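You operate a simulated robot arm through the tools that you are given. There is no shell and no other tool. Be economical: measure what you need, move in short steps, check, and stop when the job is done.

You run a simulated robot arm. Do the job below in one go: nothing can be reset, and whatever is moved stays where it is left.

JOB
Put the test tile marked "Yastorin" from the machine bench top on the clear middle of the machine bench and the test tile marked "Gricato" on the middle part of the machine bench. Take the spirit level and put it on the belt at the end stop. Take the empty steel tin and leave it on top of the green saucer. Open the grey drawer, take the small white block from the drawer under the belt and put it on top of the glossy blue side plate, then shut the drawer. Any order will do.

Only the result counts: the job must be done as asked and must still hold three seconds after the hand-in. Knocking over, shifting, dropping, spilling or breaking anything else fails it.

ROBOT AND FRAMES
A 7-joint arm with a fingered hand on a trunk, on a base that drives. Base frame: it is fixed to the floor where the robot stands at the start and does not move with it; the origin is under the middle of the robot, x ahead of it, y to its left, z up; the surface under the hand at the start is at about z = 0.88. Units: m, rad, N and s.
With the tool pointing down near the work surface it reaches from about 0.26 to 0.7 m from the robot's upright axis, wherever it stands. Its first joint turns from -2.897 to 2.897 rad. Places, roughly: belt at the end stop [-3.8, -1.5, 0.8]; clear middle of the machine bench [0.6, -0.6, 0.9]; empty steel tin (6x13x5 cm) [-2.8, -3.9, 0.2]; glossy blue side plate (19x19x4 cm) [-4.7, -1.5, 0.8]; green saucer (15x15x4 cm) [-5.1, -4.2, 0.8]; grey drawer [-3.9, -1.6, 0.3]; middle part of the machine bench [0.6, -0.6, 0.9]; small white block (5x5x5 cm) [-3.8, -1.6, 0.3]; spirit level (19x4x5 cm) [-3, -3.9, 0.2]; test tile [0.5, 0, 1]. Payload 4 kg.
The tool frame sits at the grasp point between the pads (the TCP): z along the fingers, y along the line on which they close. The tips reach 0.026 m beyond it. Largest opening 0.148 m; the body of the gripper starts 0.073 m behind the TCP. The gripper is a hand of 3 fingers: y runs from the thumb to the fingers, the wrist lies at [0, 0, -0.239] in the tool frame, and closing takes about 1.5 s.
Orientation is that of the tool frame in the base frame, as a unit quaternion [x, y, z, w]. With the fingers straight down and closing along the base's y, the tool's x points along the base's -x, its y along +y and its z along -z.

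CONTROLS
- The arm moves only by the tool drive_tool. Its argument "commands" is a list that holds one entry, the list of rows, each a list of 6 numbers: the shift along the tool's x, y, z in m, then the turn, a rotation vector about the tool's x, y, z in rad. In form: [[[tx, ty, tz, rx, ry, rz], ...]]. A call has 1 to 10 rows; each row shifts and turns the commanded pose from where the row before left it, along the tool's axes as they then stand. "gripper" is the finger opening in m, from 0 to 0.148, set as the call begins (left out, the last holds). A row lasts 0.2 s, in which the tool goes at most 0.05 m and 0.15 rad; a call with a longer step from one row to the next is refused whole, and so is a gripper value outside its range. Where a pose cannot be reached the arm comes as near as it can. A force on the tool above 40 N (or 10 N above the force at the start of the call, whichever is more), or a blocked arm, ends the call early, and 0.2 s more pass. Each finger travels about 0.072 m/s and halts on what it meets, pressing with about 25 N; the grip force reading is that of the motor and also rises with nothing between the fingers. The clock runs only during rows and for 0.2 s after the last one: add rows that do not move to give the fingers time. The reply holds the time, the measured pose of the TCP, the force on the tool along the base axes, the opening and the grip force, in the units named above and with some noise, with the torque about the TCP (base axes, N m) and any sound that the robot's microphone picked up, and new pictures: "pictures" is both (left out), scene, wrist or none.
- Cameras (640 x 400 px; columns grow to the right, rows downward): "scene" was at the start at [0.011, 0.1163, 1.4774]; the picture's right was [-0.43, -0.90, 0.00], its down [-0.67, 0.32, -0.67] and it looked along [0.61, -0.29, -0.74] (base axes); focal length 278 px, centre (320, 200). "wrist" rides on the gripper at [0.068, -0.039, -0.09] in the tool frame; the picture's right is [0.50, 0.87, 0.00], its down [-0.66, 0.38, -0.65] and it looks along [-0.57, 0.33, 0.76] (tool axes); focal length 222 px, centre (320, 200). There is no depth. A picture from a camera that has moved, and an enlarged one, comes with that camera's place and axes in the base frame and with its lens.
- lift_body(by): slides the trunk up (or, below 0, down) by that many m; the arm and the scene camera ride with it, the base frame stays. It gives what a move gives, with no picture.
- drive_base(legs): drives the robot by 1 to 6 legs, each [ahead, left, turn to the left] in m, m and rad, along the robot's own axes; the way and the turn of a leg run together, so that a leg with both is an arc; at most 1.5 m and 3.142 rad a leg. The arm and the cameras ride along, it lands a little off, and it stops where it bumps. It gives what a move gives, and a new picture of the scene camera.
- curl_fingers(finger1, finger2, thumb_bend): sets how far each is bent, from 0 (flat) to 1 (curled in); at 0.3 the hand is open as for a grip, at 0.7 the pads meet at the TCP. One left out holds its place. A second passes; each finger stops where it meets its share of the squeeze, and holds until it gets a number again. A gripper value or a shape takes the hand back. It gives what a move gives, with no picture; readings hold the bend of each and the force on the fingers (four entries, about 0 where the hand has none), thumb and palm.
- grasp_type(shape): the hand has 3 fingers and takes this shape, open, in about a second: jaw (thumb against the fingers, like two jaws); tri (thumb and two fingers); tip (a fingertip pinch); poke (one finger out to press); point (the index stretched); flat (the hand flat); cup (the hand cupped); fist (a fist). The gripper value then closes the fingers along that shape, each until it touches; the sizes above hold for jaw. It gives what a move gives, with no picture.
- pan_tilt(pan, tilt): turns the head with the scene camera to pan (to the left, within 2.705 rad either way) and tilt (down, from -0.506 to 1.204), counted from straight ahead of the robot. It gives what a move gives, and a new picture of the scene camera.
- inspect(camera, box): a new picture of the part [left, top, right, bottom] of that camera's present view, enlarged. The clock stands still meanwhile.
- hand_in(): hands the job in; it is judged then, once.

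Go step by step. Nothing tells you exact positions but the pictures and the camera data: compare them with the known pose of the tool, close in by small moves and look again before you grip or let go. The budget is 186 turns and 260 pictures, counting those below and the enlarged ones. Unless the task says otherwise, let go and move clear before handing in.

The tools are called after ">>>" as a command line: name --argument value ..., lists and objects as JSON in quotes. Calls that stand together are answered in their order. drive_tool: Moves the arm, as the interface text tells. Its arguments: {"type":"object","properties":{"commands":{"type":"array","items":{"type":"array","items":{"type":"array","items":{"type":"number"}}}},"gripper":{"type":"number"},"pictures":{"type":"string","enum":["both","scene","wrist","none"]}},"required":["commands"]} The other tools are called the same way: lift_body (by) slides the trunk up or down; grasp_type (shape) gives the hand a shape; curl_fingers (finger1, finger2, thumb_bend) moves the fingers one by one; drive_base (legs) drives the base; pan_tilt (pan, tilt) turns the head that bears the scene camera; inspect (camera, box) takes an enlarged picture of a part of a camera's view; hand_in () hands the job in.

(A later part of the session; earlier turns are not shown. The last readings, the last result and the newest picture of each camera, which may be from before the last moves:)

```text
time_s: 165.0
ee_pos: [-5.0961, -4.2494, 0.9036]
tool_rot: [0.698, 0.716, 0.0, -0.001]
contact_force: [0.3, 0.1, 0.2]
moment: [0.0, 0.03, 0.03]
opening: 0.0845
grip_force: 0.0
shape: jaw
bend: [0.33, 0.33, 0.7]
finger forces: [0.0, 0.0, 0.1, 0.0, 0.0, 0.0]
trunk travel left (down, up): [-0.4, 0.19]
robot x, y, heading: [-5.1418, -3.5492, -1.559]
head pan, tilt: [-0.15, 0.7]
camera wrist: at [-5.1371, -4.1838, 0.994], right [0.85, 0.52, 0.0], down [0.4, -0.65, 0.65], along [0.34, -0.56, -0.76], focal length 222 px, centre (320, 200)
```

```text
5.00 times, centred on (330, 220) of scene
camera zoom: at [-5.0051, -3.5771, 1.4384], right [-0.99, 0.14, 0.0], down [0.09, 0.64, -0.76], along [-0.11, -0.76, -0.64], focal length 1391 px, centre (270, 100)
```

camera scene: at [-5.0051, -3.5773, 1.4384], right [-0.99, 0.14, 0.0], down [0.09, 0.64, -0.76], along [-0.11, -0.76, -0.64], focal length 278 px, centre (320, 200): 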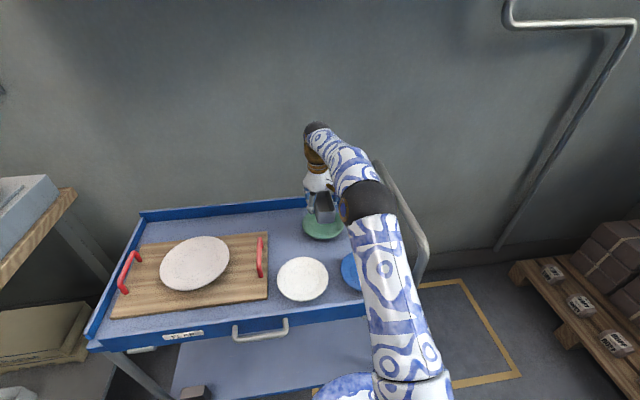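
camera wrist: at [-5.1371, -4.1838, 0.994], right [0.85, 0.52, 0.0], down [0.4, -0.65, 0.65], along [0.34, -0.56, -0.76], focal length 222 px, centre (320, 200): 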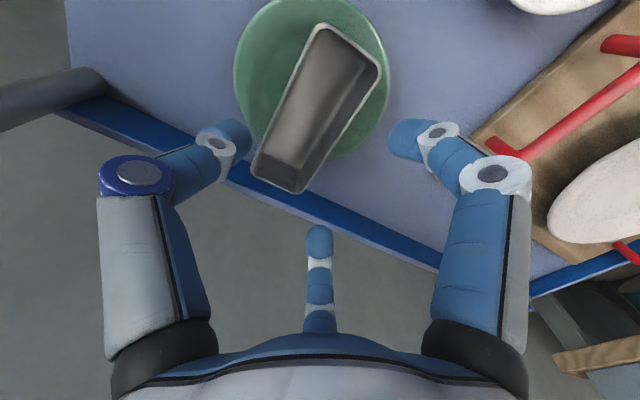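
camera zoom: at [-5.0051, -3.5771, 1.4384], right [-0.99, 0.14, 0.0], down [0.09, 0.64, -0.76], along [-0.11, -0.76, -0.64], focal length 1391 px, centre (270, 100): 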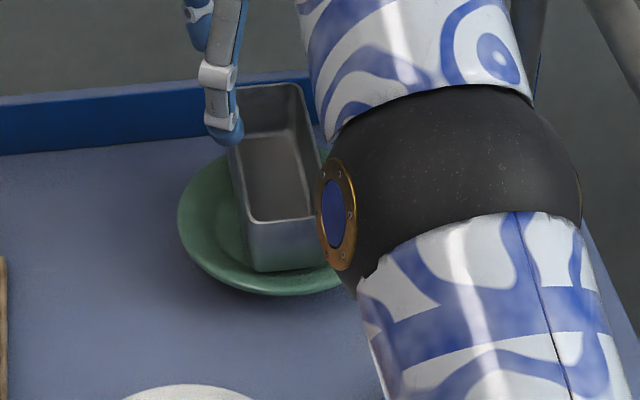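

The tin stands in the green saucer. I retract, back off, and return to the low shelf for the spirit level.

>>> drive_tool --commands '[[[0.01, 0, -0.04, 0, 0, 0], [0.03, 0, -0.035, 0, 0, 0], [0.035, 0, -0.03, 0, 0, 0], [0.04, 0, -0.02, 0, 0, 0], [0.045, 0, 0, 0, 0, 0], [0.045, 0, 0, 0, 0, 0], [0.045, 0, 0, 0, 0, 0], [0.04, 0, 0, 0, 0, 0]]]' --gripper 0.148 --pictures "none"

>>> drive_base --legs '[[-0.85, 0, 0], [0, 1.15, 0], [0, 1.1, 0]]'

>>> lift_body --by -0.4

```text
time_s: 166.8
ee_pos: [-5.1021, -3.9557, 1.0268]
tool_rot: [0.697, 0.717, 0.0, 0.0]
contact_force: [0.3, 0.1, -0.1]
moment: [-0.02, 0.0, 0.0]
opening: 0.148
grip_force: 0.0
shape: jaw
bend: [0.3, 0.3, 0.3]
finger forces: [0.0, 0.0, 0.1, 0.1, 0.0, 0.0]
trunk travel left (down, up): [-0.4, 0.19]
robot x, y, heading: [-5.1437, -3.5559, -1.566]
head pan, tilt: [-0.15, 0.7]
```

```text
time_s: 181.9
ee_pos: [-2.8882, -3.0687, 1.0263]
tool_rot: [0.694, 0.72, 0.0, 0.0]
contact_force: [-0.4, -0.4, 0.2]
moment: [0.01, 0.0, -0.01]
opening: 0.148
grip_force: 0.2
shape: jaw
bend: [0.3, 0.3, 0.3]
finger forces: [0.1, 0.1, 0.1, 0.0, 0.1, 0.0]
trunk travel left (down, up): [-0.4, 0.19]
robot x, y, heading: [-2.9367, -2.6659, -1.558]
head pan, tilt: [-0.15, 0.7]
camera scene: at [-2.796, -2.6889, 1.4384], right [-0.99, 0.13, 0.0], down [0.09, 0.64, -0.76], along [-0.1, -0.76, -0.64], focal length 278 px, centre (320, 200)
```

scene: 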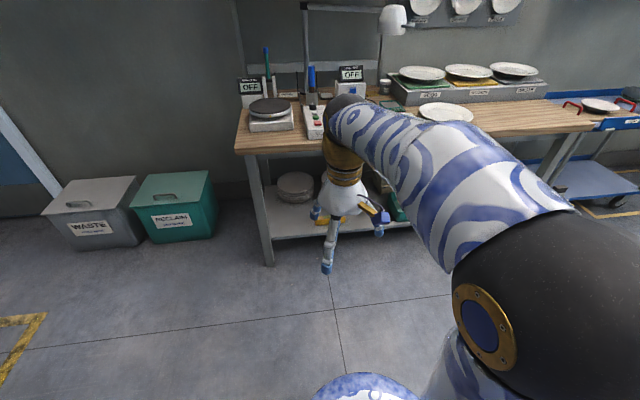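

```text
time_s: 185.7
ee_pos: [-2.8894, -3.0691, 0.6272]
tool_rot: [0.694, 0.72, 0.0, 0.0]
contact_force: [0.5, -0.6, -0.7]
moment: [0.03, 0.02, -0.02]
opening: 0.1479
grip_force: 0.2
shape: jaw
bend: [0.3, 0.3, 0.3]
finger forces: [0.0, 0.0, 0.0, 0.0, 0.0, 0.0]
trunk travel left (down, up): [0.0, 0.59]
robot x, y, heading: [-2.933, -2.6661, -1.556]
head pan, tilt: [-0.15, 0.7]
```

Trunk down. I rotate the hand by 90° so that it closes across the level's 4 cm width.

>>> drive_tool --commands '[[[0, 0, 0, 0, 0, 0.15], [0, 0, 0, 0, 0, 0.15], [0, 0, 0, 0, 0, 0.15], [0, 0, 0, 0, 0, 0.15], [0, 0, 0, 0, 0, 0.15], [0, 0, 0, 0, 0, 0.15], [0, 0, 0, 0, 0, 0.15], [0, 0, 0, 0, 0, 0.15], [0, 0, 0, 0, 0, 0.15], [0, 0, 0, 0, 0, 0.15]]]' --pictures "none"

>>> pan_tilt --pan 0.0 --tilt 0.4

```text
time_s: 187.9
ee_pos: [-2.8896, -3.0685, 0.6262]
tool_rot: [0.999, 0.052, 0.0, 0.0]
contact_force: [-0.2, -0.1, 0.6]
moment: [0.0, 0.0, -0.02]
opening: 0.1481
grip_force: 0.0
shape: jaw
bend: [0.3, 0.3, 0.3]
finger forces: [0.0, 0.0, 0.0, 0.0, 0.1, 0.1]
trunk travel left (down, up): [0.0, 0.59]
robot x, y, heading: [-2.9377, -2.6605, -1.555]
head pan, tilt: [-0.15, 0.7]
```

```text
time_s: 188.7
ee_pos: [-2.8886, -3.0696, 0.6257]
tool_rot: [0.999, 0.053, -0.001, 0.001]
contact_force: [-0.5, 0.5, 0.3]
moment: [0.0, -0.03, 0.01]
opening: 0.1476
grip_force: 0.1
shape: jaw
bend: [0.3, 0.3, 0.3]
finger forces: [0.0, 0.0, 0.0, 0.0, 0.1, 0.0]
trunk travel left (down, up): [0.0, 0.59]
robot x, y, heading: [-2.934, -2.6663, -1.557]
head pan, tilt: [0.0, 0.4]
camera scene: at [-2.7832, -2.6973, 1.0652], right [-1.0, -0.01, 0.0], down [-0.01, 0.39, -0.92], along [0.01, -0.92, -0.39], focal length 278 px, centre (320, 200)
```

scene: 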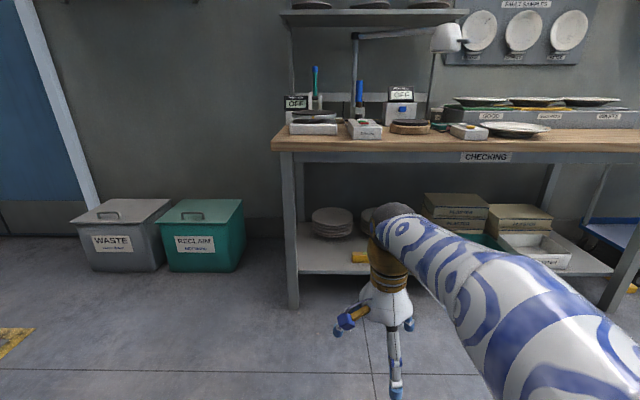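

>>> drive_tool --commands '[[[0, 0, 0.02, 0, 0, 0.106], [0, 0.03, 0.038, 0, 0, 0], [0, 0.03, 0.038, 0, 0, 0], [0, 0.03, 0.038, 0, 0, 0], [0, 0.03, 0.038, 0, 0, 0], [0, 0.03, 0.038, 0, 0, 0], [0, 0.03, 0.038, 0, 0, 0], [0, 0.03, 0.038, 0, 0, 0], [0, 0, 0.02, 0, 0, 0]]]' --pictures "none"

>>> drive_base --legs '[[0.3, -0.155, -0.014], [0.22, 0, 0]]'

>>> drive_tool --commands '[[[0, 0, 0, 0, 0, 0]]]' --pictures "wrist"

```text
time_s: 190.7
ee_pos: [-2.8883, -3.2796, 0.3192]
tool_rot: [1.0, 0.0, 0.0, -0.001]
contact_force: [0.0, -0.6, -0.1]
moment: [0.0, -0.01, 0.02]
opening: 0.1479
grip_force: 0.0
shape: jaw
bend: [0.3, 0.3, 0.3]
finger forces: [0.0, 0.0, 0.0, 0.0, 0.0, 0.0]
trunk travel left (down, up): [0.0, 0.59]
robot x, y, heading: [-2.9319, -2.6659, -1.554]
head pan, tilt: [0.0, 0.4]
```

```text
time_s: 194.2
ee_pos: [-3.0384, -3.8036, 0.3195]
tool_rot: [1.0, -0.001, -0.001, 0.0]
contact_force: [0.7, -0.5, -0.2]
moment: [-0.02, -0.02, -0.01]
opening: 0.148
grip_force: 0.0
shape: jaw
bend: [0.3, 0.3, 0.3]
finger forces: [0.1, 0.1, 0.0, 0.0, 0.0, 0.0]
trunk travel left (down, up): [0.0, 0.59]
robot x, y, heading: [-3.0826, -3.1928, -1.561]
head pan, tilt: [0.0, 0.4]
camera scene: at [-2.9297, -3.2232, 1.0652], right [-1.0, -0.01, 0.0], down [0.0, 0.39, -0.92], along [0.01, -0.92, -0.39], focal length 278 px, centre (320, 200)
```

scene: 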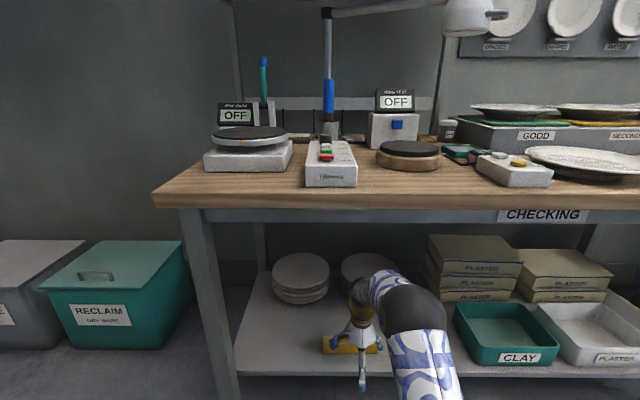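

```text
time_s: 194.6
ee_pos: [-3.0385, -3.8053, 0.3199]
tool_rot: [1.0, -0.001, 0.0, 0.0]
contact_force: [0.1, 1.0, -0.3]
moment: [0.02, -0.01, 0.01]
opening: 0.1475
grip_force: 0.1
shape: jaw
bend: [0.3, 0.3, 0.3]
finger forces: [0.0, 0.1, 0.0, 0.1, 0.0, 0.0]
trunk travel left (down, up): [0.0, 0.59]
robot x, y, heading: [-3.0836, -3.1917, -1.565]
head pan, tilt: [0.0, 0.4]
camera wrist: at [-2.9713, -3.7665, 0.4096], right [0.5, -0.87, 0.0], down [-0.66, -0.38, 0.65], along [-0.57, -0.32, -0.76], focal length 222 px, centre (320, 200)
```

wrist: 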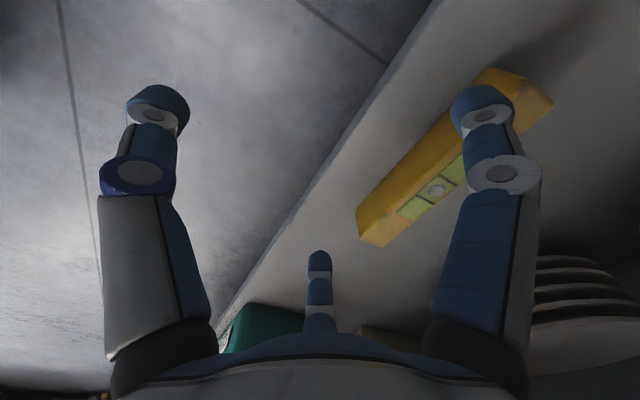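

>>> inspect --camera "wrist" --box '[340, 50, 580, 260]'

```text
1.90 times, centred on (460, 155) of wrist
camera zoom: at [-2.9713, -3.7665, 0.4096], right [0.5, -0.87, 0.0], down [-0.66, -0.38, 0.65], along [-0.57, -0.32, -0.76], focal length 423 px, centre (53, 286)
```

zoom: 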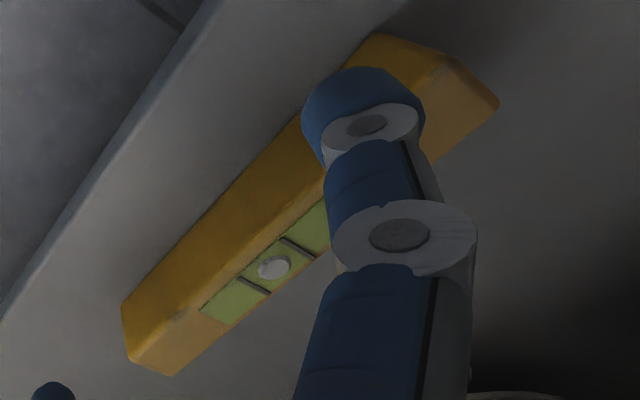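

The level's centre is at (−3.029, −3.922), top at z ≈ 0.243. I move over it and then descend.

>>> drive_base --legs '[[0.09, 0.01, 0]]'

>>> drive_tool --commands '[[[0, 0.02, 0.0, 0, 0, 0], [0, 0.018, 0, 0, 0, 0], [0, 0, 0, 0, 0, 0]]]' --pictures "wrist"

```text
time_s: 195.7
ee_pos: [-3.0255, -3.8938, 0.319]
tool_rot: [1.0, 0.0, 0.0, 0.0]
contact_force: [-0.4, 0.1, 0.3]
moment: [0.0, 0.0, 0.02]
opening: 0.1478
grip_force: 0.1
shape: jaw
bend: [0.3, 0.3, 0.3]
finger forces: [0.1, 0.0, 0.0, 0.0, 0.0, 0.1]
trunk travel left (down, up): [0.0, 0.59]
robot x, y, heading: [-3.0729, -3.2792, -1.554]
head pan, tilt: [0.0, 0.4]
camera scene: at [-2.9186, -3.3125, 1.0652], right [-1.0, -0.01, 0.0], down [0.0, 0.39, -0.92], along [0.01, -0.92, -0.39], focal length 278 px, centre (320, 200)
```

scene: 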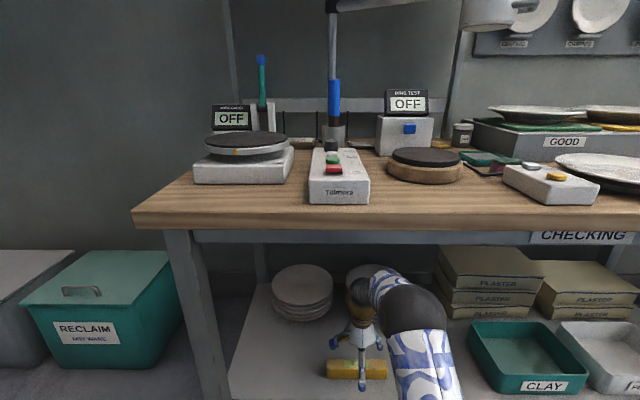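

```text
time_s: 196.5
ee_pos: [-3.0263, -3.933, 0.3207]
tool_rot: [1.0, 0.0, 0.001, 0.0]
contact_force: [0.2, 0.8, -0.6]
moment: [0.0, -0.01, 0.0]
opening: 0.148
grip_force: 0.1
shape: jaw
bend: [0.3, 0.3, 0.3]
finger forces: [0.0, 0.1, 0.0, 0.0, 0.0, 0.0]
trunk travel left (down, up): [0.0, 0.59]
robot x, y, heading: [-3.0671, -3.2803, -1.56]
head pan, tilt: [0.0, 0.4]
camera wrist: at [-2.9597, -3.8949, 0.41], right [0.5, -0.87, 0.0], down [-0.66, -0.38, 0.65], along [-0.57, -0.33, -0.76], focal length 222 px, centre (320, 200)
```

wrist: 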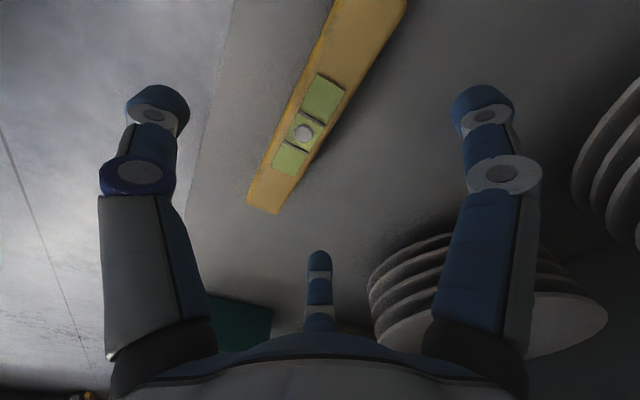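

Aligned. I lower to grip height and close on the level.

>>> drive_tool --commands '[[[0, 0, 0.035, 0, 0, 0], [0, 0, 0.03, 0, 0, 0], [0, 0, 0.025, 0, 0, 0], [0, 0, 0, 0, 0, 0]]]' --pictures "wrist"

>>> drive_tool --commands '[[[0, 0, 0, 0, 0, 0], [0, 0, 0, 0, 0, 0], [0, 0, 0, 0, 0, 0], [0, 0, 0, 0, 0, 0], [0, 0, 0, 0, 0, 0], [0, 0, 0, 0, 0, 0], [0, 0, 0, 0, 0, 0], [0, 0, 0, 0, 0, 0], [0, 0, 0, 0, 0, 0]]]' --gripper 0.0 --pictures "wrist"

```text
time_s: 197.5
ee_pos: [-3.0271, -3.9327, 0.2289]
tool_rot: [1.0, 0.0, 0.0, 0.0]
contact_force: [-0.1, 0.3, -0.3]
moment: [0.02, 0.01, 0.0]
opening: 0.1479
grip_force: 0.0
shape: jaw
bend: [0.3, 0.3, 0.3]
finger forces: [0.0, 0.0, 0.1, 0.0, 0.0, 0.0]
trunk travel left (down, up): [0.0, 0.59]
robot x, y, heading: [-3.0688, -3.2807, -1.562]
head pan, tilt: [0.0, 0.4]
camera wrist: at [-2.9598, -3.8938, 0.3187], right [0.5, -0.87, 0.0], down [-0.66, -0.38, 0.65], along [-0.57, -0.33, -0.76], focal length 222 px, centre (320, 200)
```

wrist: 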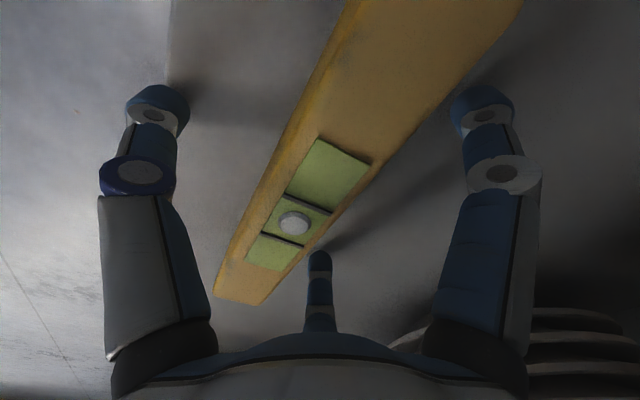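

```text
time_s: 199.5
ee_pos: [-3.0256, -3.9319, 0.2289]
tool_rot: [1.0, -0.001, 0.0, -0.001]
contact_force: [0.2, -0.4, 0.3]
moment: [0.01, -0.02, 0.01]
opening: 0.037
grip_force: 24.7
shape: jaw
bend: [0.76, 0.76, 0.7]
finger forces: [16.7, 16.5, 0.0, 0.1, 25.3, 0.0]
trunk travel left (down, up): [0.0, 0.59]
robot x, y, heading: [-3.0683, -3.2802, -1.555]
head pan, tilt: [0.0, 0.4]
camera wrist: at [-2.9598, -3.8938, 0.3189], right [0.5, -0.87, 0.0], down [-0.66, -0.38, 0.65], along [-0.57, -0.33, -0.76], focal length 222 px, centre (320, 200)
```

wrist: 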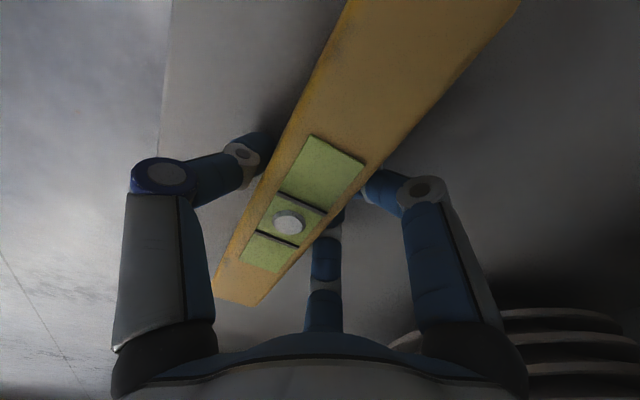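

Gripped at 3.7 cm with good force. I lift and back out.

>>> drive_tool --commands '[[[0, 0, -0.02, 0, 0, 0], [0, 0, -0.03, 0, 0, 0], [0, 0, -0.03, 0, 0, 0], [0, 0, 0, 0, 0, 0]]]' --pictures "wrist"

>>> drive_base --legs '[[-0.65, 0, 0]]'

>>> drive_tool --commands '[[[0, -0.01, -0.04, 0, 0, 0], [0, -0.025, -0.04, 0, 0, 0], [0, -0.025, -0.04, 0, 0, 0], [0, -0.025, -0.04, 0, 0, 0], [0, -0.025, -0.04, 0, 0, 0], [0, -0.025, -0.04, 0, 0, 0], [0, -0.025, -0.04, 0, 0, 0], [0, -0.025, -0.04, 0, 0, 0], [0, -0.025, -0.04, 0, 0, 0], [0, -0.02, -0.04, 0, 0, 0]]]' --pictures "none"

>>> lift_body --by 0.4

```text
time_s: 200.5
ee_pos: [-3.0276, -3.9323, 0.3088]
tool_rot: [1.0, 0.0, 0.0, -0.001]
contact_force: [0.9, 0.7, -2.2]
moment: [-0.03, 0.03, 0.03]
opening: 0.037
grip_force: 25.2
shape: jaw
bend: [0.76, 0.76, 0.7]
finger forces: [17.1, 16.8, 0.1, 0.0, 25.3, 0.1]
trunk travel left (down, up): [0.0, 0.59]
robot x, y, heading: [-3.071, -3.2828, -1.557]
head pan, tilt: [0.0, 0.4]
camera wrist: at [-2.9606, -3.8941, 0.3995], right [0.5, -0.87, 0.0], down [-0.66, -0.38, 0.65], along [-0.57, -0.33, -0.76], focal length 222 px, centre (320, 200)
```

wrist: 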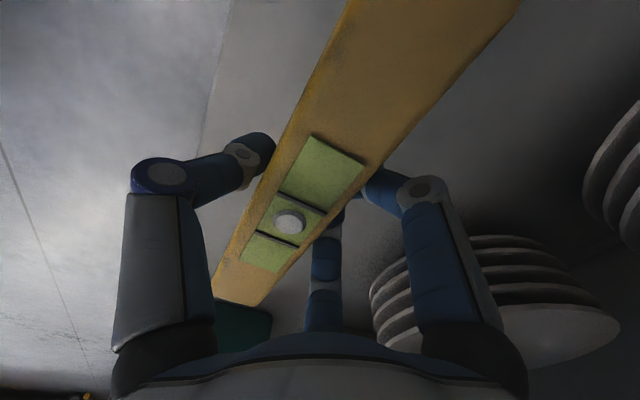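

```text
time_s: 204.2
ee_pos: [-3.0347, -3.272, 0.3088]
tool_rot: [1.0, 0.0, 0.0, -0.001]
contact_force: [0.6, -0.7, -2.1]
moment: [-0.04, -0.02, 0.0]
opening: 0.0368
grip_force: 24.8
shape: jaw
bend: [0.76, 0.76, 0.7]
finger forces: [17.3, 17.0, 0.0, 0.0, 25.5, 0.0]
trunk travel left (down, up): [0.0, 0.59]
robot x, y, heading: [-3.0801, -2.6219, -1.555]
head pan, tilt: [0.0, 0.4]
camera scene: at [-2.9267, -2.6522, 1.0652], right [-1.0, -0.01, 0.0], down [-0.01, 0.39, -0.92], along [0.01, -0.92, -0.39], focal length 278 px, centre (320, 200)
```

scene: 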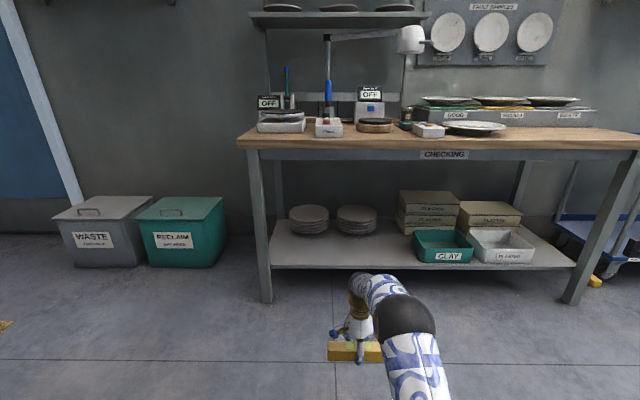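

```text
time_s: 206.4
ee_pos: [-3.0343, -3.0417, 0.7086]
tool_rot: [1.0, 0.0, -0.001, -0.001]
contact_force: [0.8, 0.8, -2.5]
moment: [-0.03, 0.01, 0.01]
opening: 0.0368
grip_force: 25.2
shape: jaw
bend: [0.76, 0.76, 0.7]
finger forces: [19.5, 19.3, 0.0, 0.1, 25.3, 0.0]
trunk travel left (down, up): [0.0, 0.59]
robot x, y, heading: [-3.0769, -2.618, -1.557]
head pan, tilt: [0.0, 0.4]
```

```text
time_s: 210.2
ee_pos: [-3.0339, -3.0412, 1.1083]
tool_rot: [1.0, -0.001, 0.0, 0.0]
contact_force: [-0.3, -0.2, -2.0]
moment: [-0.04, -0.02, 0.0]
opening: 0.0369
grip_force: 25.0
shape: jaw
bend: [0.76, 0.76, 0.7]
finger forces: [19.6, 19.3, 0.0, 0.0, 25.2, 0.0]
trunk travel left (down, up): [-0.4, 0.19]
robot x, y, heading: [-3.0782, -2.6206, -1.561]
head pan, tilt: [0.0, 0.4]
```

Now I drive to the belt machine and turn to face it.

>>> drive_base --legs '[[0, -0.65, 0], [0, 0, 3.141]]'

>>> pan_tilt --pan 0.1 --tilt 0.6

```text
time_s: 221.2
ee_pos: [-3.7749, -2.2097, 1.1084]
tool_rot: [0.009, 1.0, 0.0, 0.0]
contact_force: [-0.2, -0.4, -2.8]
moment: [0.01, -0.02, 0.0]
opening: 0.0367
grip_force: 25.3
shape: jaw
bend: [0.76, 0.76, 0.7]
finger forces: [19.3, 19.0, 0.0, 0.1, 24.4, 0.0]
trunk travel left (down, up): [-0.4, 0.19]
robot x, y, heading: [-3.738, -2.6343, 1.571]
head pan, tilt: [0.0, 0.4]
camera scene: at [-3.8906, -2.5984, 1.4652], right [1.0, -0.01, 0.0], down [0.0, -0.39, -0.92], along [0.01, 0.92, -0.39], focal length 278 px, centre (320, 200)
```

scene: 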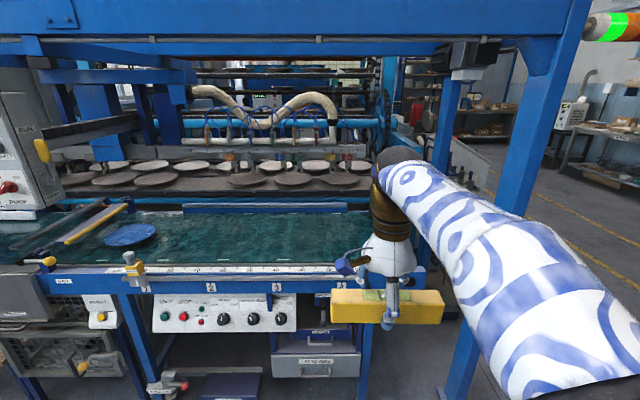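

```text
time_s: 221.9
ee_pos: [-3.7748, -2.2084, 1.1093]
tool_rot: [0.009, 1.0, 0.0, 0.0]
contact_force: [0.0, -0.7, -2.0]
moment: [0.01, -0.01, 0.03]
opening: 0.0364
grip_force: 24.5
shape: jaw
bend: [0.76, 0.76, 0.7]
finger forces: [19.4, 19.1, 0.0, 0.0, 24.4, 0.0]
trunk travel left (down, up): [-0.4, 0.19]
robot x, y, heading: [-3.7415, -2.6296, 1.562]
head pan, tilt: [0.099, 0.6]
camera scene: at [-3.8994, -2.603, 1.447], right [1.0, 0.09, 0.0], down [0.05, -0.56, -0.83], along [-0.08, 0.82, -0.56], focal length 278 px, centre (320, 200)
```

scene: 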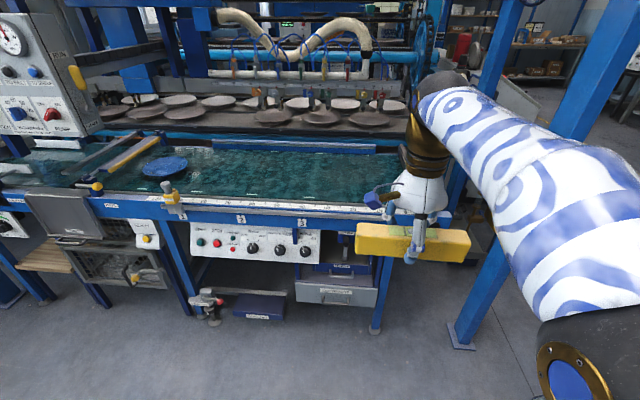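

>>> inspect --camera "scene" --box '[60, 120, 420, 320]'

>>> pan_tilt --pan 0.3 --tilt 0.2

```text
1.78 times, centred on (240, 220) of scene
camera zoom: at [-3.8994, -2.603, 1.447], right [1.0, 0.09, 0.0], down [0.05, -0.56, -0.83], along [-0.08, 0.82, -0.56], focal length 495 px, centre (462, 164)
```

zoom: 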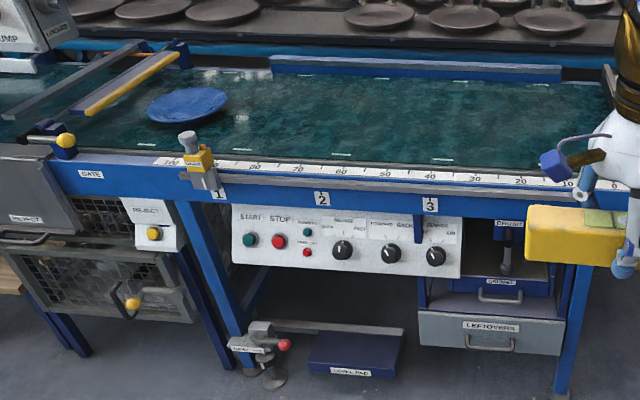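

```text
time_s: 222.8
ee_pos: [-3.7739, -2.209, 1.1083]
tool_rot: [0.009, 1.0, 0.0, 0.0]
contact_force: [0.7, 0.4, -3.0]
moment: [0.05, 0.01, -0.02]
opening: 0.0364
grip_force: 25.2
shape: jaw
bend: [0.76, 0.76, 0.7]
finger forces: [19.4, 19.1, 0.0, 0.0, 24.4, 0.0]
trunk travel left (down, up): [-0.4, 0.19]
robot x, y, heading: [-3.7415, -2.634, 1.567]
head pan, tilt: [0.3, 0.201]
camera scene: at [-3.9182, -2.6019, 1.4837], right [0.96, 0.29, 0.0], down [0.06, -0.19, -0.98], along [-0.28, 0.94, -0.2], focal length 278 px, centre (320, 200)
```

scene: 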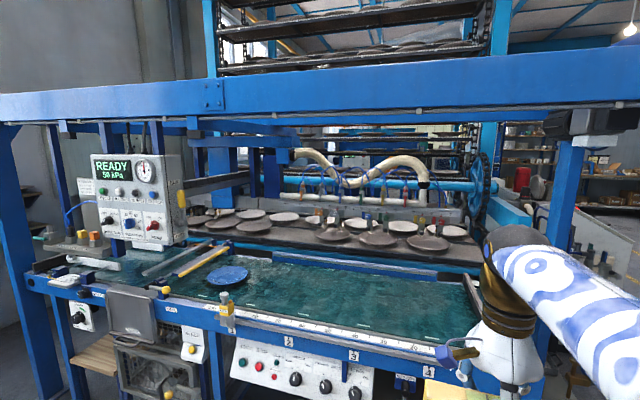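

The belt runs left to right; its right end by the "0" of the ruler should be the end stop. I shift right to see that end past the arm.

>>> drive_base --legs '[[0, -0.3, 0]]'

>>> pan_tilt --pan 0.3 --tilt 0.6

>>> inspect --camera "scene" --box '[220, 100, 460, 250]'

```text
time_s: 224.8
ee_pos: [-3.4761, -2.2114, 1.1088]
tool_rot: [0.012, 1.0, 0.0, -0.001]
contact_force: [0.5, -1.1, -2.4]
moment: [0.08, 0.03, -0.01]
opening: 0.0365
grip_force: 25.1
shape: jaw
bend: [0.76, 0.76, 0.7]
finger forces: [19.3, 19.3, 0.0, 0.0, 24.6, 0.0]
trunk travel left (down, up): [-0.4, 0.19]
robot x, y, heading: [-3.4431, -2.6327, 1.563]
head pan, tilt: [0.3, 0.201]
camera scene: at [-3.6214, -2.6036, 1.4838], right [0.96, 0.29, 0.0], down [0.06, -0.19, -0.98], along [-0.28, 0.94, -0.2], focal length 278 px, centre (320, 200)
```

scene: 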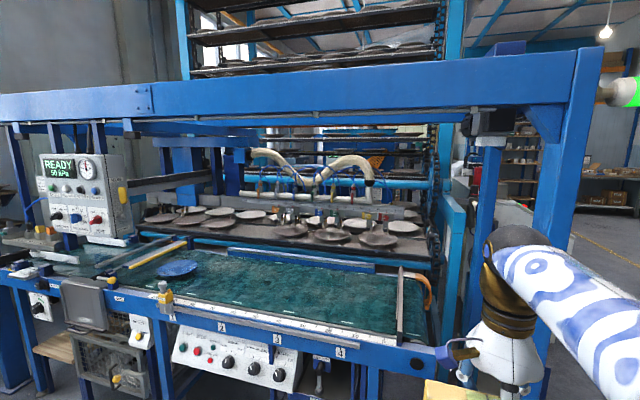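

```text
time_s: 225.7
ee_pos: [-3.4758, -2.2119, 1.1064]
tool_rot: [0.011, 1.0, -0.001, 0.0]
contact_force: [0.2, 0.4, -1.8]
moment: [0.05, -0.01, 0.02]
opening: 0.0366
grip_force: 25.1
shape: jaw
bend: [0.76, 0.76, 0.7]
finger forces: [19.4, 19.2, 0.0, 0.0, 24.5, 0.0]
trunk travel left (down, up): [-0.4, 0.19]
robot x, y, heading: [-3.4413, -2.6358, 1.568]
head pan, tilt: [0.3, 0.6]
camera scene: at [-3.6201, -2.6082, 1.447], right [0.96, 0.29, 0.0], down [0.16, -0.54, -0.83], along [-0.24, 0.79, -0.56], focal length 278 px, centre (320, 200)
```

scene: 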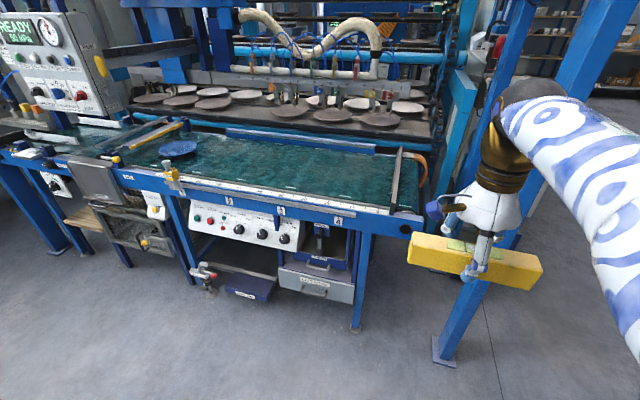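

```text
2.67 times, centred on (340, 175) of scene
camera zoom: at [-3.6201, -2.6082, 1.447], right [0.96, 0.29, 0.0], down [0.16, -0.54, -0.83], along [-0.24, 0.79, -0.56], focal length 742 px, centre (267, 267)
```

zoom: 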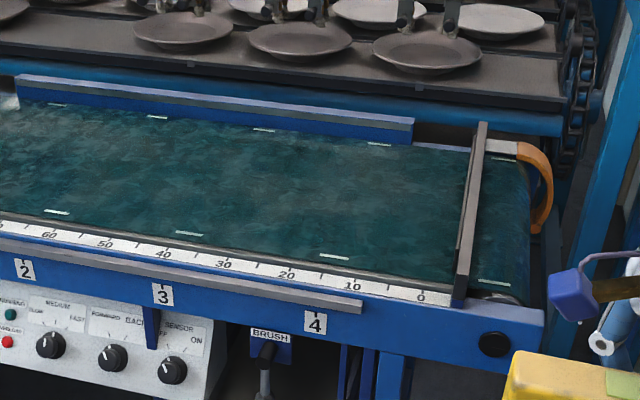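

The end stop is the grey bar across the belt at x ≈ −3.605, belt running y −1.66…−1.17. I'll lay the level just left of it, centred near (−3.74, −1.50).

>>> drive_base --legs '[[0.1, 0.26, 0], [0.38, 0, 0]]'

>>> pan_tilt --pan 0.1 --tilt 0.75

```text
time_s: 229.6
ee_pos: [-3.7339, -1.733, 1.1095]
tool_rot: [0.013, 1.0, 0.0, -0.001]
contact_force: [0.5, 0.0, -2.3]
moment: [0.1, 0.01, -0.01]
opening: 0.0363
grip_force: 25.0
shape: jaw
bend: [0.76, 0.76, 0.7]
finger forces: [19.5, 19.1, 0.1, 0.1, 24.6, 0.1]
trunk travel left (down, up): [-0.4, 0.19]
robot x, y, heading: [-3.7015, -2.1569, 1.557]
head pan, tilt: [0.3, 0.6]
camera scene: at [-3.8787, -2.1291, 1.447], right [0.96, 0.28, 0.0], down [0.16, -0.54, -0.82], along [-0.23, 0.79, -0.57], focal length 278 px, centre (320, 200)
```

scene: 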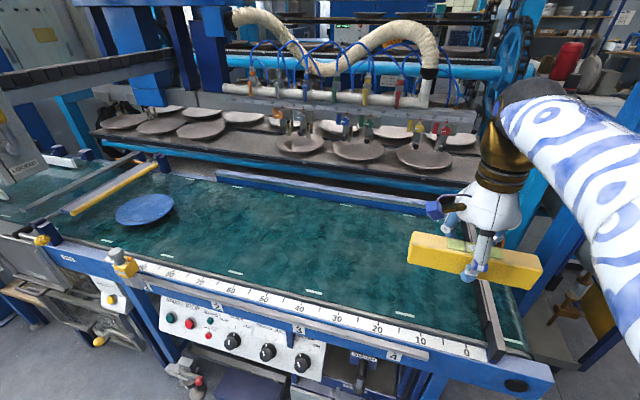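

```text
time_s: 230.4
ee_pos: [-3.7322, -1.7332, 1.1078]
tool_rot: [0.014, 1.0, 0.0, 0.001]
contact_force: [-0.2, -0.5, -2.8]
moment: [0.02, 0.0, 0.03]
opening: 0.0365
grip_force: 25.4
shape: jaw
bend: [0.76, 0.76, 0.7]
finger forces: [19.5, 19.4, 0.1, 0.0, 24.5, 0.0]
trunk travel left (down, up): [-0.4, 0.19]
robot x, y, heading: [-3.7008, -2.1587, 1.552]
head pan, tilt: [0.099, 0.75]
camera scene: at [-3.8609, -2.1314, 1.4341], right [1.0, 0.09, 0.0], down [0.06, -0.68, -0.73], along [-0.06, 0.73, -0.68], focal length 278 px, centre (320, 200)
```

scene: 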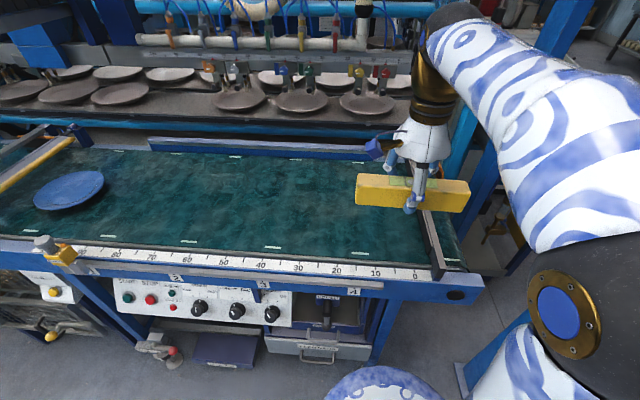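

The raised wrist is near the overhead beam, so I lower first and then extend over the belt.

>>> drive_tool --commands '[[[0, 0, 0.04, 0, 0, 0], [0, 0, 0.04, 0, 0, 0], [0, 0, 0.04, 0, 0, 0], [0.003, 0.041, 0.01, 0, 0, 0], [0.003, 0.041, 0.01, 0, 0, 0], [0.003, 0.041, 0.01, 0, 0, 0], [0.003, 0.041, 0, 0, 0, 0], [0.003, 0.041, 0, 0, 0, 0], [0.003, 0.041, 0, 0, 0, 0], [0, 0, 0, 0, 0, 0]]]' --pictures "both"

```text
time_s: 232.6
ee_pos: [-3.7442, -1.4879, 0.9581]
tool_rot: [0.013, 1.0, -0.002, -0.001]
contact_force: [-0.1, -0.8, -2.3]
moment: [0.03, 0.02, -0.03]
opening: 0.036
grip_force: 25.4
shape: jaw
bend: [0.76, 0.76, 0.7]
finger forces: [0.1, 0.0, 0.0, 0.0, 24.6, 0.1]
trunk travel left (down, up): [-0.4, 0.19]
robot x, y, heading: [-3.7032, -2.1572, 1.557]
head pan, tilt: [0.099, 0.75]
camera scene: at [-3.8609, -2.1309, 1.4341], right [1.0, 0.09, 0.0], down [0.06, -0.68, -0.73], along [-0.06, 0.73, -0.68], focal length 278 px, centre (320, 200)
camera wrist: at [-3.8132, -1.5251, 1.0484], right [-0.48, 0.88, 0.0], down [0.66, 0.36, 0.65], along [0.58, 0.31, -0.76], focal length 222 px, centre (320, 200)
```

scene: 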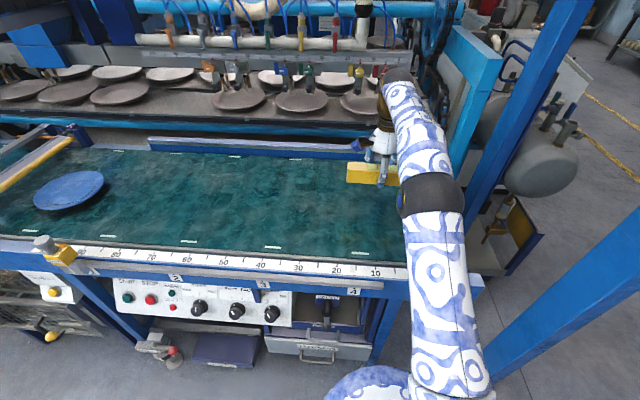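
wrist: 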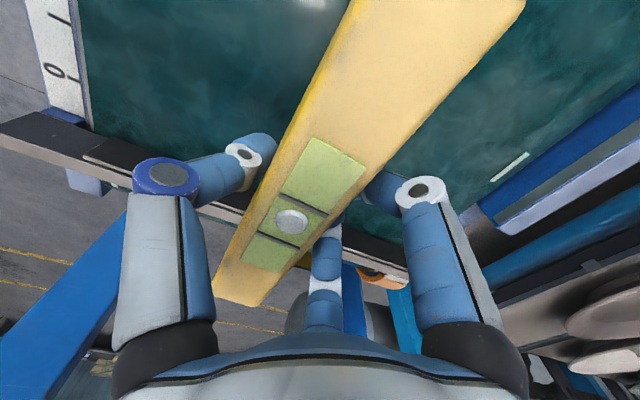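

>>> drive_tool --commands '[[[0.015, 0, 0.03, 0, 0, 0], [0, 0, 0.03, 0, 0, 0], [0, 0, 0.025, 0, 0, 0], [0, 0, 0, 0, 0, 0]]]' --pictures "none"

>>> inspect --camera "scene" --box '[310, 140, 440, 250]'

```text
time_s: 233.6
ee_pos: [-3.7592, -1.4863, 0.8721]
tool_rot: [0.013, 1.0, -0.001, 0.0]
contact_force: [0.0, 0.2, -2.4]
moment: [0.05, 0.06, 0.05]
opening: 0.0361
grip_force: 24.7
shape: jaw
bend: [0.76, 0.76, 0.7]
finger forces: [0.1, 0.0, 0.0, 0.0, 24.4, 0.0]
trunk travel left (down, up): [-0.4, 0.19]
robot x, y, heading: [-3.7004, -2.1548, 1.558]
head pan, tilt: [0.099, 0.75]
```

```text
3.64 times, centred on (375, 195) of scene
camera zoom: at [-3.8609, -2.131, 1.4341], right [1.0, 0.09, 0.0], down [0.06, -0.68, -0.73], along [-0.06, 0.73, -0.68], focal length 1012 px, centre (120, 218)
```

zoom: 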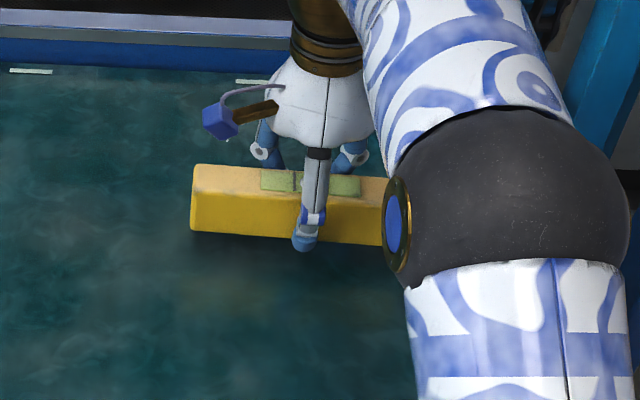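

Just above the belt. I lower in small steps until contact.

>>> drive_tool --commands '[[[0, 0, 0.005, 0, 0, 0], [0, 0, 0.005, 0, 0, 0], [0, 0, 0.005, 0, 0, 0], [0, 0, 0.005, 0, 0, 0], [0, 0, 0, 0, 0, 0]]]' --pictures "none"

```text
time_s: 234.8
ee_pos: [-3.7595, -1.4865, 0.852]
tool_rot: [0.012, 1.0, 0.0, 0.0]
contact_force: [1.9, 0.1, -2.1]
moment: [0.05, 0.01, 0.02]
opening: 0.0358
grip_force: 24.7
shape: jaw
bend: [0.76, 0.76, 0.7]
finger forces: [0.1, 0.0, 0.0, 0.0, 24.4, 0.0]
trunk travel left (down, up): [-0.4, 0.19]
robot x, y, heading: [-3.7048, -2.1548, 1.556]
head pan, tilt: [0.099, 0.75]
```

>>> drive_tool --commands '[[[0, 0, 0.004, 0, 0, 0], [0, 0, 0.004, 0, 0, 0], [0, 0, 0.004, 0, 0, 0], [0, 0, 0, 0, 0, 0]]]' --pictures "none"

>>> inspect --camera "scene" --box '[310, 140, 440, 250]'

```text
time_s: 235.8
ee_pos: [-3.76, -1.4882, 0.8461]
tool_rot: [0.013, 1.0, 0.003, -0.001]
contact_force: [0.1, -0.3, 34.6]
moment: [-1.02, 0.02, 0.02]
opening: 0.0375
grip_force: 25.0
shape: jaw
bend: [0.76, 0.76, 0.7]
finger forces: [27.2, 27.6, 0.0, 0.0, 42.9, 0.1]
trunk travel left (down, up): [-0.4, 0.19]
robot x, y, heading: [-3.7029, -2.1575, 1.558]
head pan, tilt: [0.099, 0.75]
```

```text
3.64 times, centred on (375, 195) of scene
camera zoom: at [-3.8605, -2.1349, 1.4347], right [1.0, 0.09, 0.0], down [0.06, -0.68, -0.73], along [-0.06, 0.73, -0.68], focal length 1012 px, centre (120, 218)
```

zoom: 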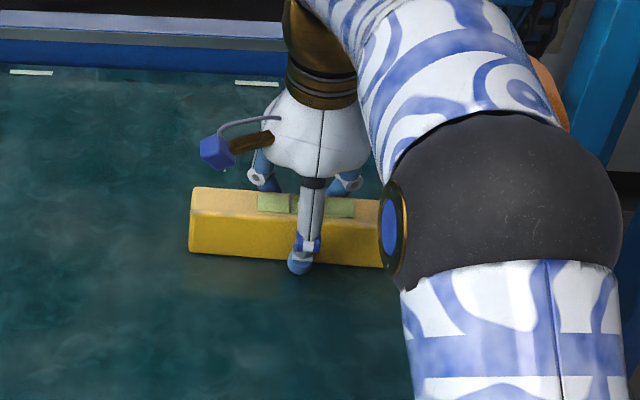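

Contact. I relieve the pressure and release.

>>> drive_tool --commands '[[[0, 0, -0.005, 0, 0, 0], [0, 0, 0, 0, 0, 0]]]' --pictures "none"

>>> drive_tool --commands '[[[0, 0, 0, 0, 0, 0], [0, 0, 0, 0, 0, 0], [0, 0, 0, 0, 0, 0], [0, 0, 0, 0, 0, 0], [0, 0, 0, 0, 0, 0]]]' --gripper 0.1 --pictures "none"

>>> drive_tool --commands '[[[0, 0, -0.03, 0, 0, 0], [0, 0, -0.04, 0, 0, 0], [0, 0, -0.04, 0, 0, 0], [0, 0, 0, 0, 0, 0]]]' --gripper 0.148 --pictures "both"

```text
time_s: 236.4
ee_pos: [-3.76, -1.4886, 0.846]
tool_rot: [0.013, 1.0, 0.0, 0.0]
contact_force: [-1.7, -0.1, 10.8]
moment: [-0.31, 0.02, 0.0]
opening: 0.0371
grip_force: 25.0
shape: jaw
bend: [0.76, 0.76, 0.7]
finger forces: [25.4, 25.6, 0.0, 0.0, 27.7, 0.0]
trunk travel left (down, up): [-0.4, 0.19]
robot x, y, heading: [-3.6986, -2.1557, 1.555]
head pan, tilt: [0.099, 0.75]
```

```text
time_s: 237.6
ee_pos: [-3.7592, -1.4873, 0.8464]
tool_rot: [0.013, 1.0, 0.0, 0.0]
contact_force: [-0.8, -1.6, 5.0]
moment: [0.13, -0.03, -0.02]
opening: 0.0962
grip_force: 0.0
shape: jaw
bend: [0.3, 0.31, 0.72]
finger forces: [2.1, 3.4, 0.0, 0.1, 0.0, 0.0]
trunk travel left (down, up): [-0.4, 0.19]
robot x, y, heading: [-3.7036, -2.1578, 1.554]
head pan, tilt: [0.099, 0.75]
```

```text
time_s: 238.6
ee_pos: [-3.7597, -1.4895, 0.9585]
tool_rot: [0.014, 1.0, 0.001, 0.0]
contact_force: [0.0, -0.2, 1.1]
moment: [0.0, 0.01, 0.01]
opening: 0.1481
grip_force: 0.1
shape: jaw
bend: [0.3, 0.3, 0.3]
finger forces: [0.0, 0.0, 0.1, 0.0, 0.0, 0.0]
trunk travel left (down, up): [-0.4, 0.19]
robot x, y, heading: [-3.6992, -2.1544, 1.559]
head pan, tilt: [0.099, 0.75]
camera scene: at [-3.8608, -2.1315, 1.4341], right [1.0, 0.09, 0.0], down [0.06, -0.68, -0.73], along [-0.06, 0.73, -0.68], focal length 278 px, centre (320, 200)
camera wrist: at [-3.8298, -1.5271, 1.0487], right [-0.48, 0.88, 0.0], down [0.66, 0.36, 0.65], along [0.57, 0.31, -0.76], focal length 222 px, centre (320, 200)
```

scene: 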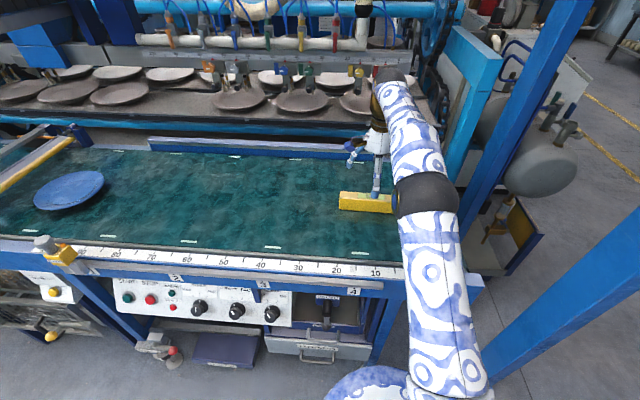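
wrist: 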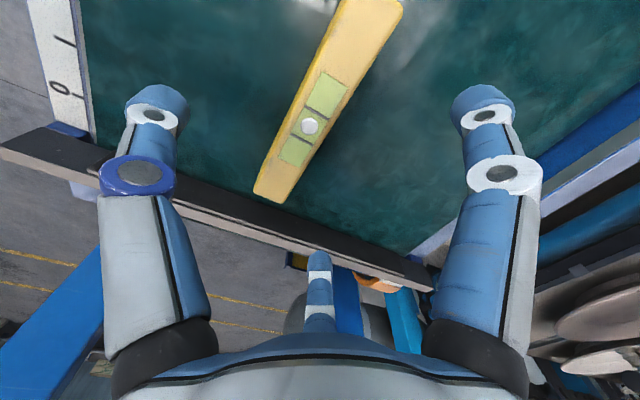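

The level lies on the belt right by the end stop. Next the drawer: I retract, back off and lower the trunk for a look.

>>> drive_tool --commands '[[[0, -0.04, 0, 0, 0, 0], [0, -0.04, 0, 0, 0, 0], [0, -0.045, 0, 0, 0, 0], [0, -0.045, 0, 0, 0, 0], [0, -0.045, 0, 0, 0, 0], [0, -0.04, 0, 0, 0, 0]]]' --pictures "none"

>>> drive_base --legs '[[-0.45, 0, 0]]'

>>> lift_body --by -0.4

>>> pan_tilt --pan 0.15 --tilt 0.6

```text
time_s: 240.0
ee_pos: [-3.7676, -1.7443, 0.958]
tool_rot: [0.013, 1.0, 0.0, 0.001]
contact_force: [0.2, -0.6, 0.4]
moment: [-0.01, -0.01, -0.01]
opening: 0.148
grip_force: 0.1
shape: jaw
bend: [0.3, 0.3, 0.3]
finger forces: [0.1, 0.1, 0.1, 0.0, 0.0, 0.0]
trunk travel left (down, up): [-0.4, 0.19]
robot x, y, heading: [-3.7027, -2.1583, 1.556]
head pan, tilt: [0.099, 0.75]
```

```text
time_s: 242.7
ee_pos: [-3.7741, -2.1951, 0.958]
tool_rot: [0.015, 1.0, -0.001, 0.0]
contact_force: [0.2, -0.5, 0.8]
moment: [-0.04, -0.04, 0.0]
opening: 0.148
grip_force: 0.2
shape: jaw
bend: [0.3, 0.3, 0.3]
finger forces: [0.1, 0.0, 0.1, 0.1, 0.0, 0.0]
trunk travel left (down, up): [-0.4, 0.19]
robot x, y, heading: [-3.71, -2.6099, 1.549]
head pan, tilt: [0.099, 0.75]
camera scene: at [-3.8679, -2.5829, 1.4341], right [1.0, 0.08, 0.0], down [0.06, -0.68, -0.73], along [-0.06, 0.73, -0.68], focal length 278 px, centre (320, 200)
```

scene: 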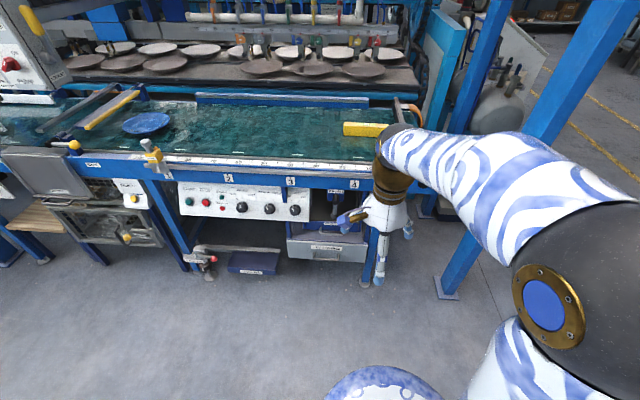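

```text
time_s: 246.5
ee_pos: [-3.7725, -2.1942, 0.5582]
tool_rot: [0.016, 1.0, 0.0, -0.001]
contact_force: [-0.1, -0.6, 0.2]
moment: [0.0, 0.0, -0.03]
opening: 0.1477
grip_force: 0.0
shape: jaw
bend: [0.3, 0.3, 0.3]
finger forces: [0.1, 0.1, 0.0, 0.1, 0.0, 0.0]
trunk travel left (down, up): [0.0, 0.59]
robot x, y, heading: [-3.7067, -2.6048, 1.55]
head pan, tilt: [0.099, 0.75]
```

```text
time_s: 247.2
ee_pos: [-3.7722, -2.1948, 0.5578]
tool_rot: [0.016, 1.0, 0.0, 0.0]
contact_force: [0.4, -1.1, 0.3]
moment: [0.0, 0.02, -0.01]
opening: 0.1479
grip_force: 0.1
shape: jaw
bend: [0.3, 0.3, 0.3]
finger forces: [0.1, 0.0, 0.0, 0.0, 0.0, 0.0]
trunk travel left (down, up): [0.0, 0.59]
robot x, y, heading: [-3.7098, -2.6074, 1.552]
head pan, tilt: [0.15, 0.6]
camera scene: at [-3.8728, -2.5779, 1.047], right [0.99, 0.13, 0.0], down [0.07, -0.56, -0.82], along [-0.11, 0.82, -0.57], focal length 278 px, centre (320, 200)
```

scene: 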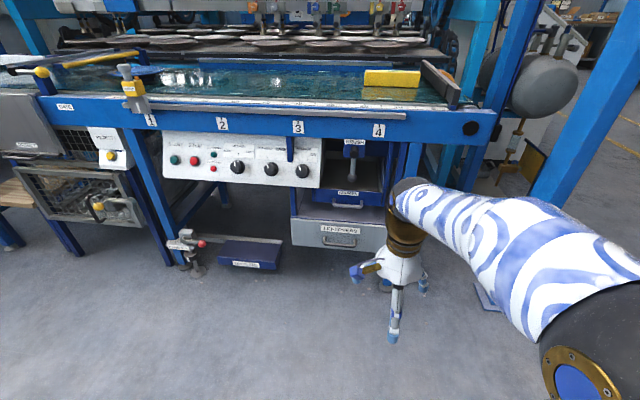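

>>> inspect --camera "scene" --box '[270, 120, 410, 270]'

```text
2.67 times, centred on (340, 195) of scene
camera zoom: at [-3.8728, -2.5779, 1.047], right [0.99, 0.13, 0.0], down [0.07, -0.56, -0.82], along [-0.11, 0.82, -0.57], focal length 742 px, centre (267, 213)
```

zoom: 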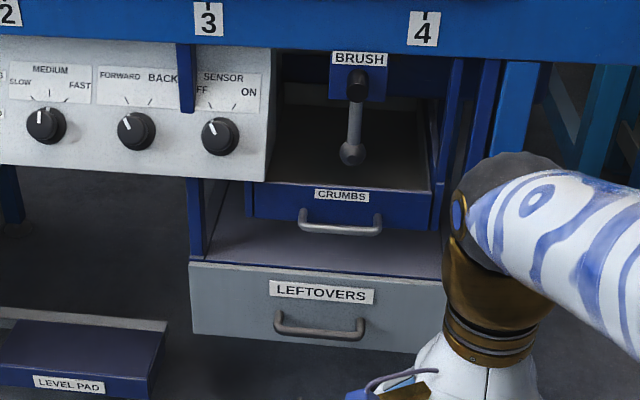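

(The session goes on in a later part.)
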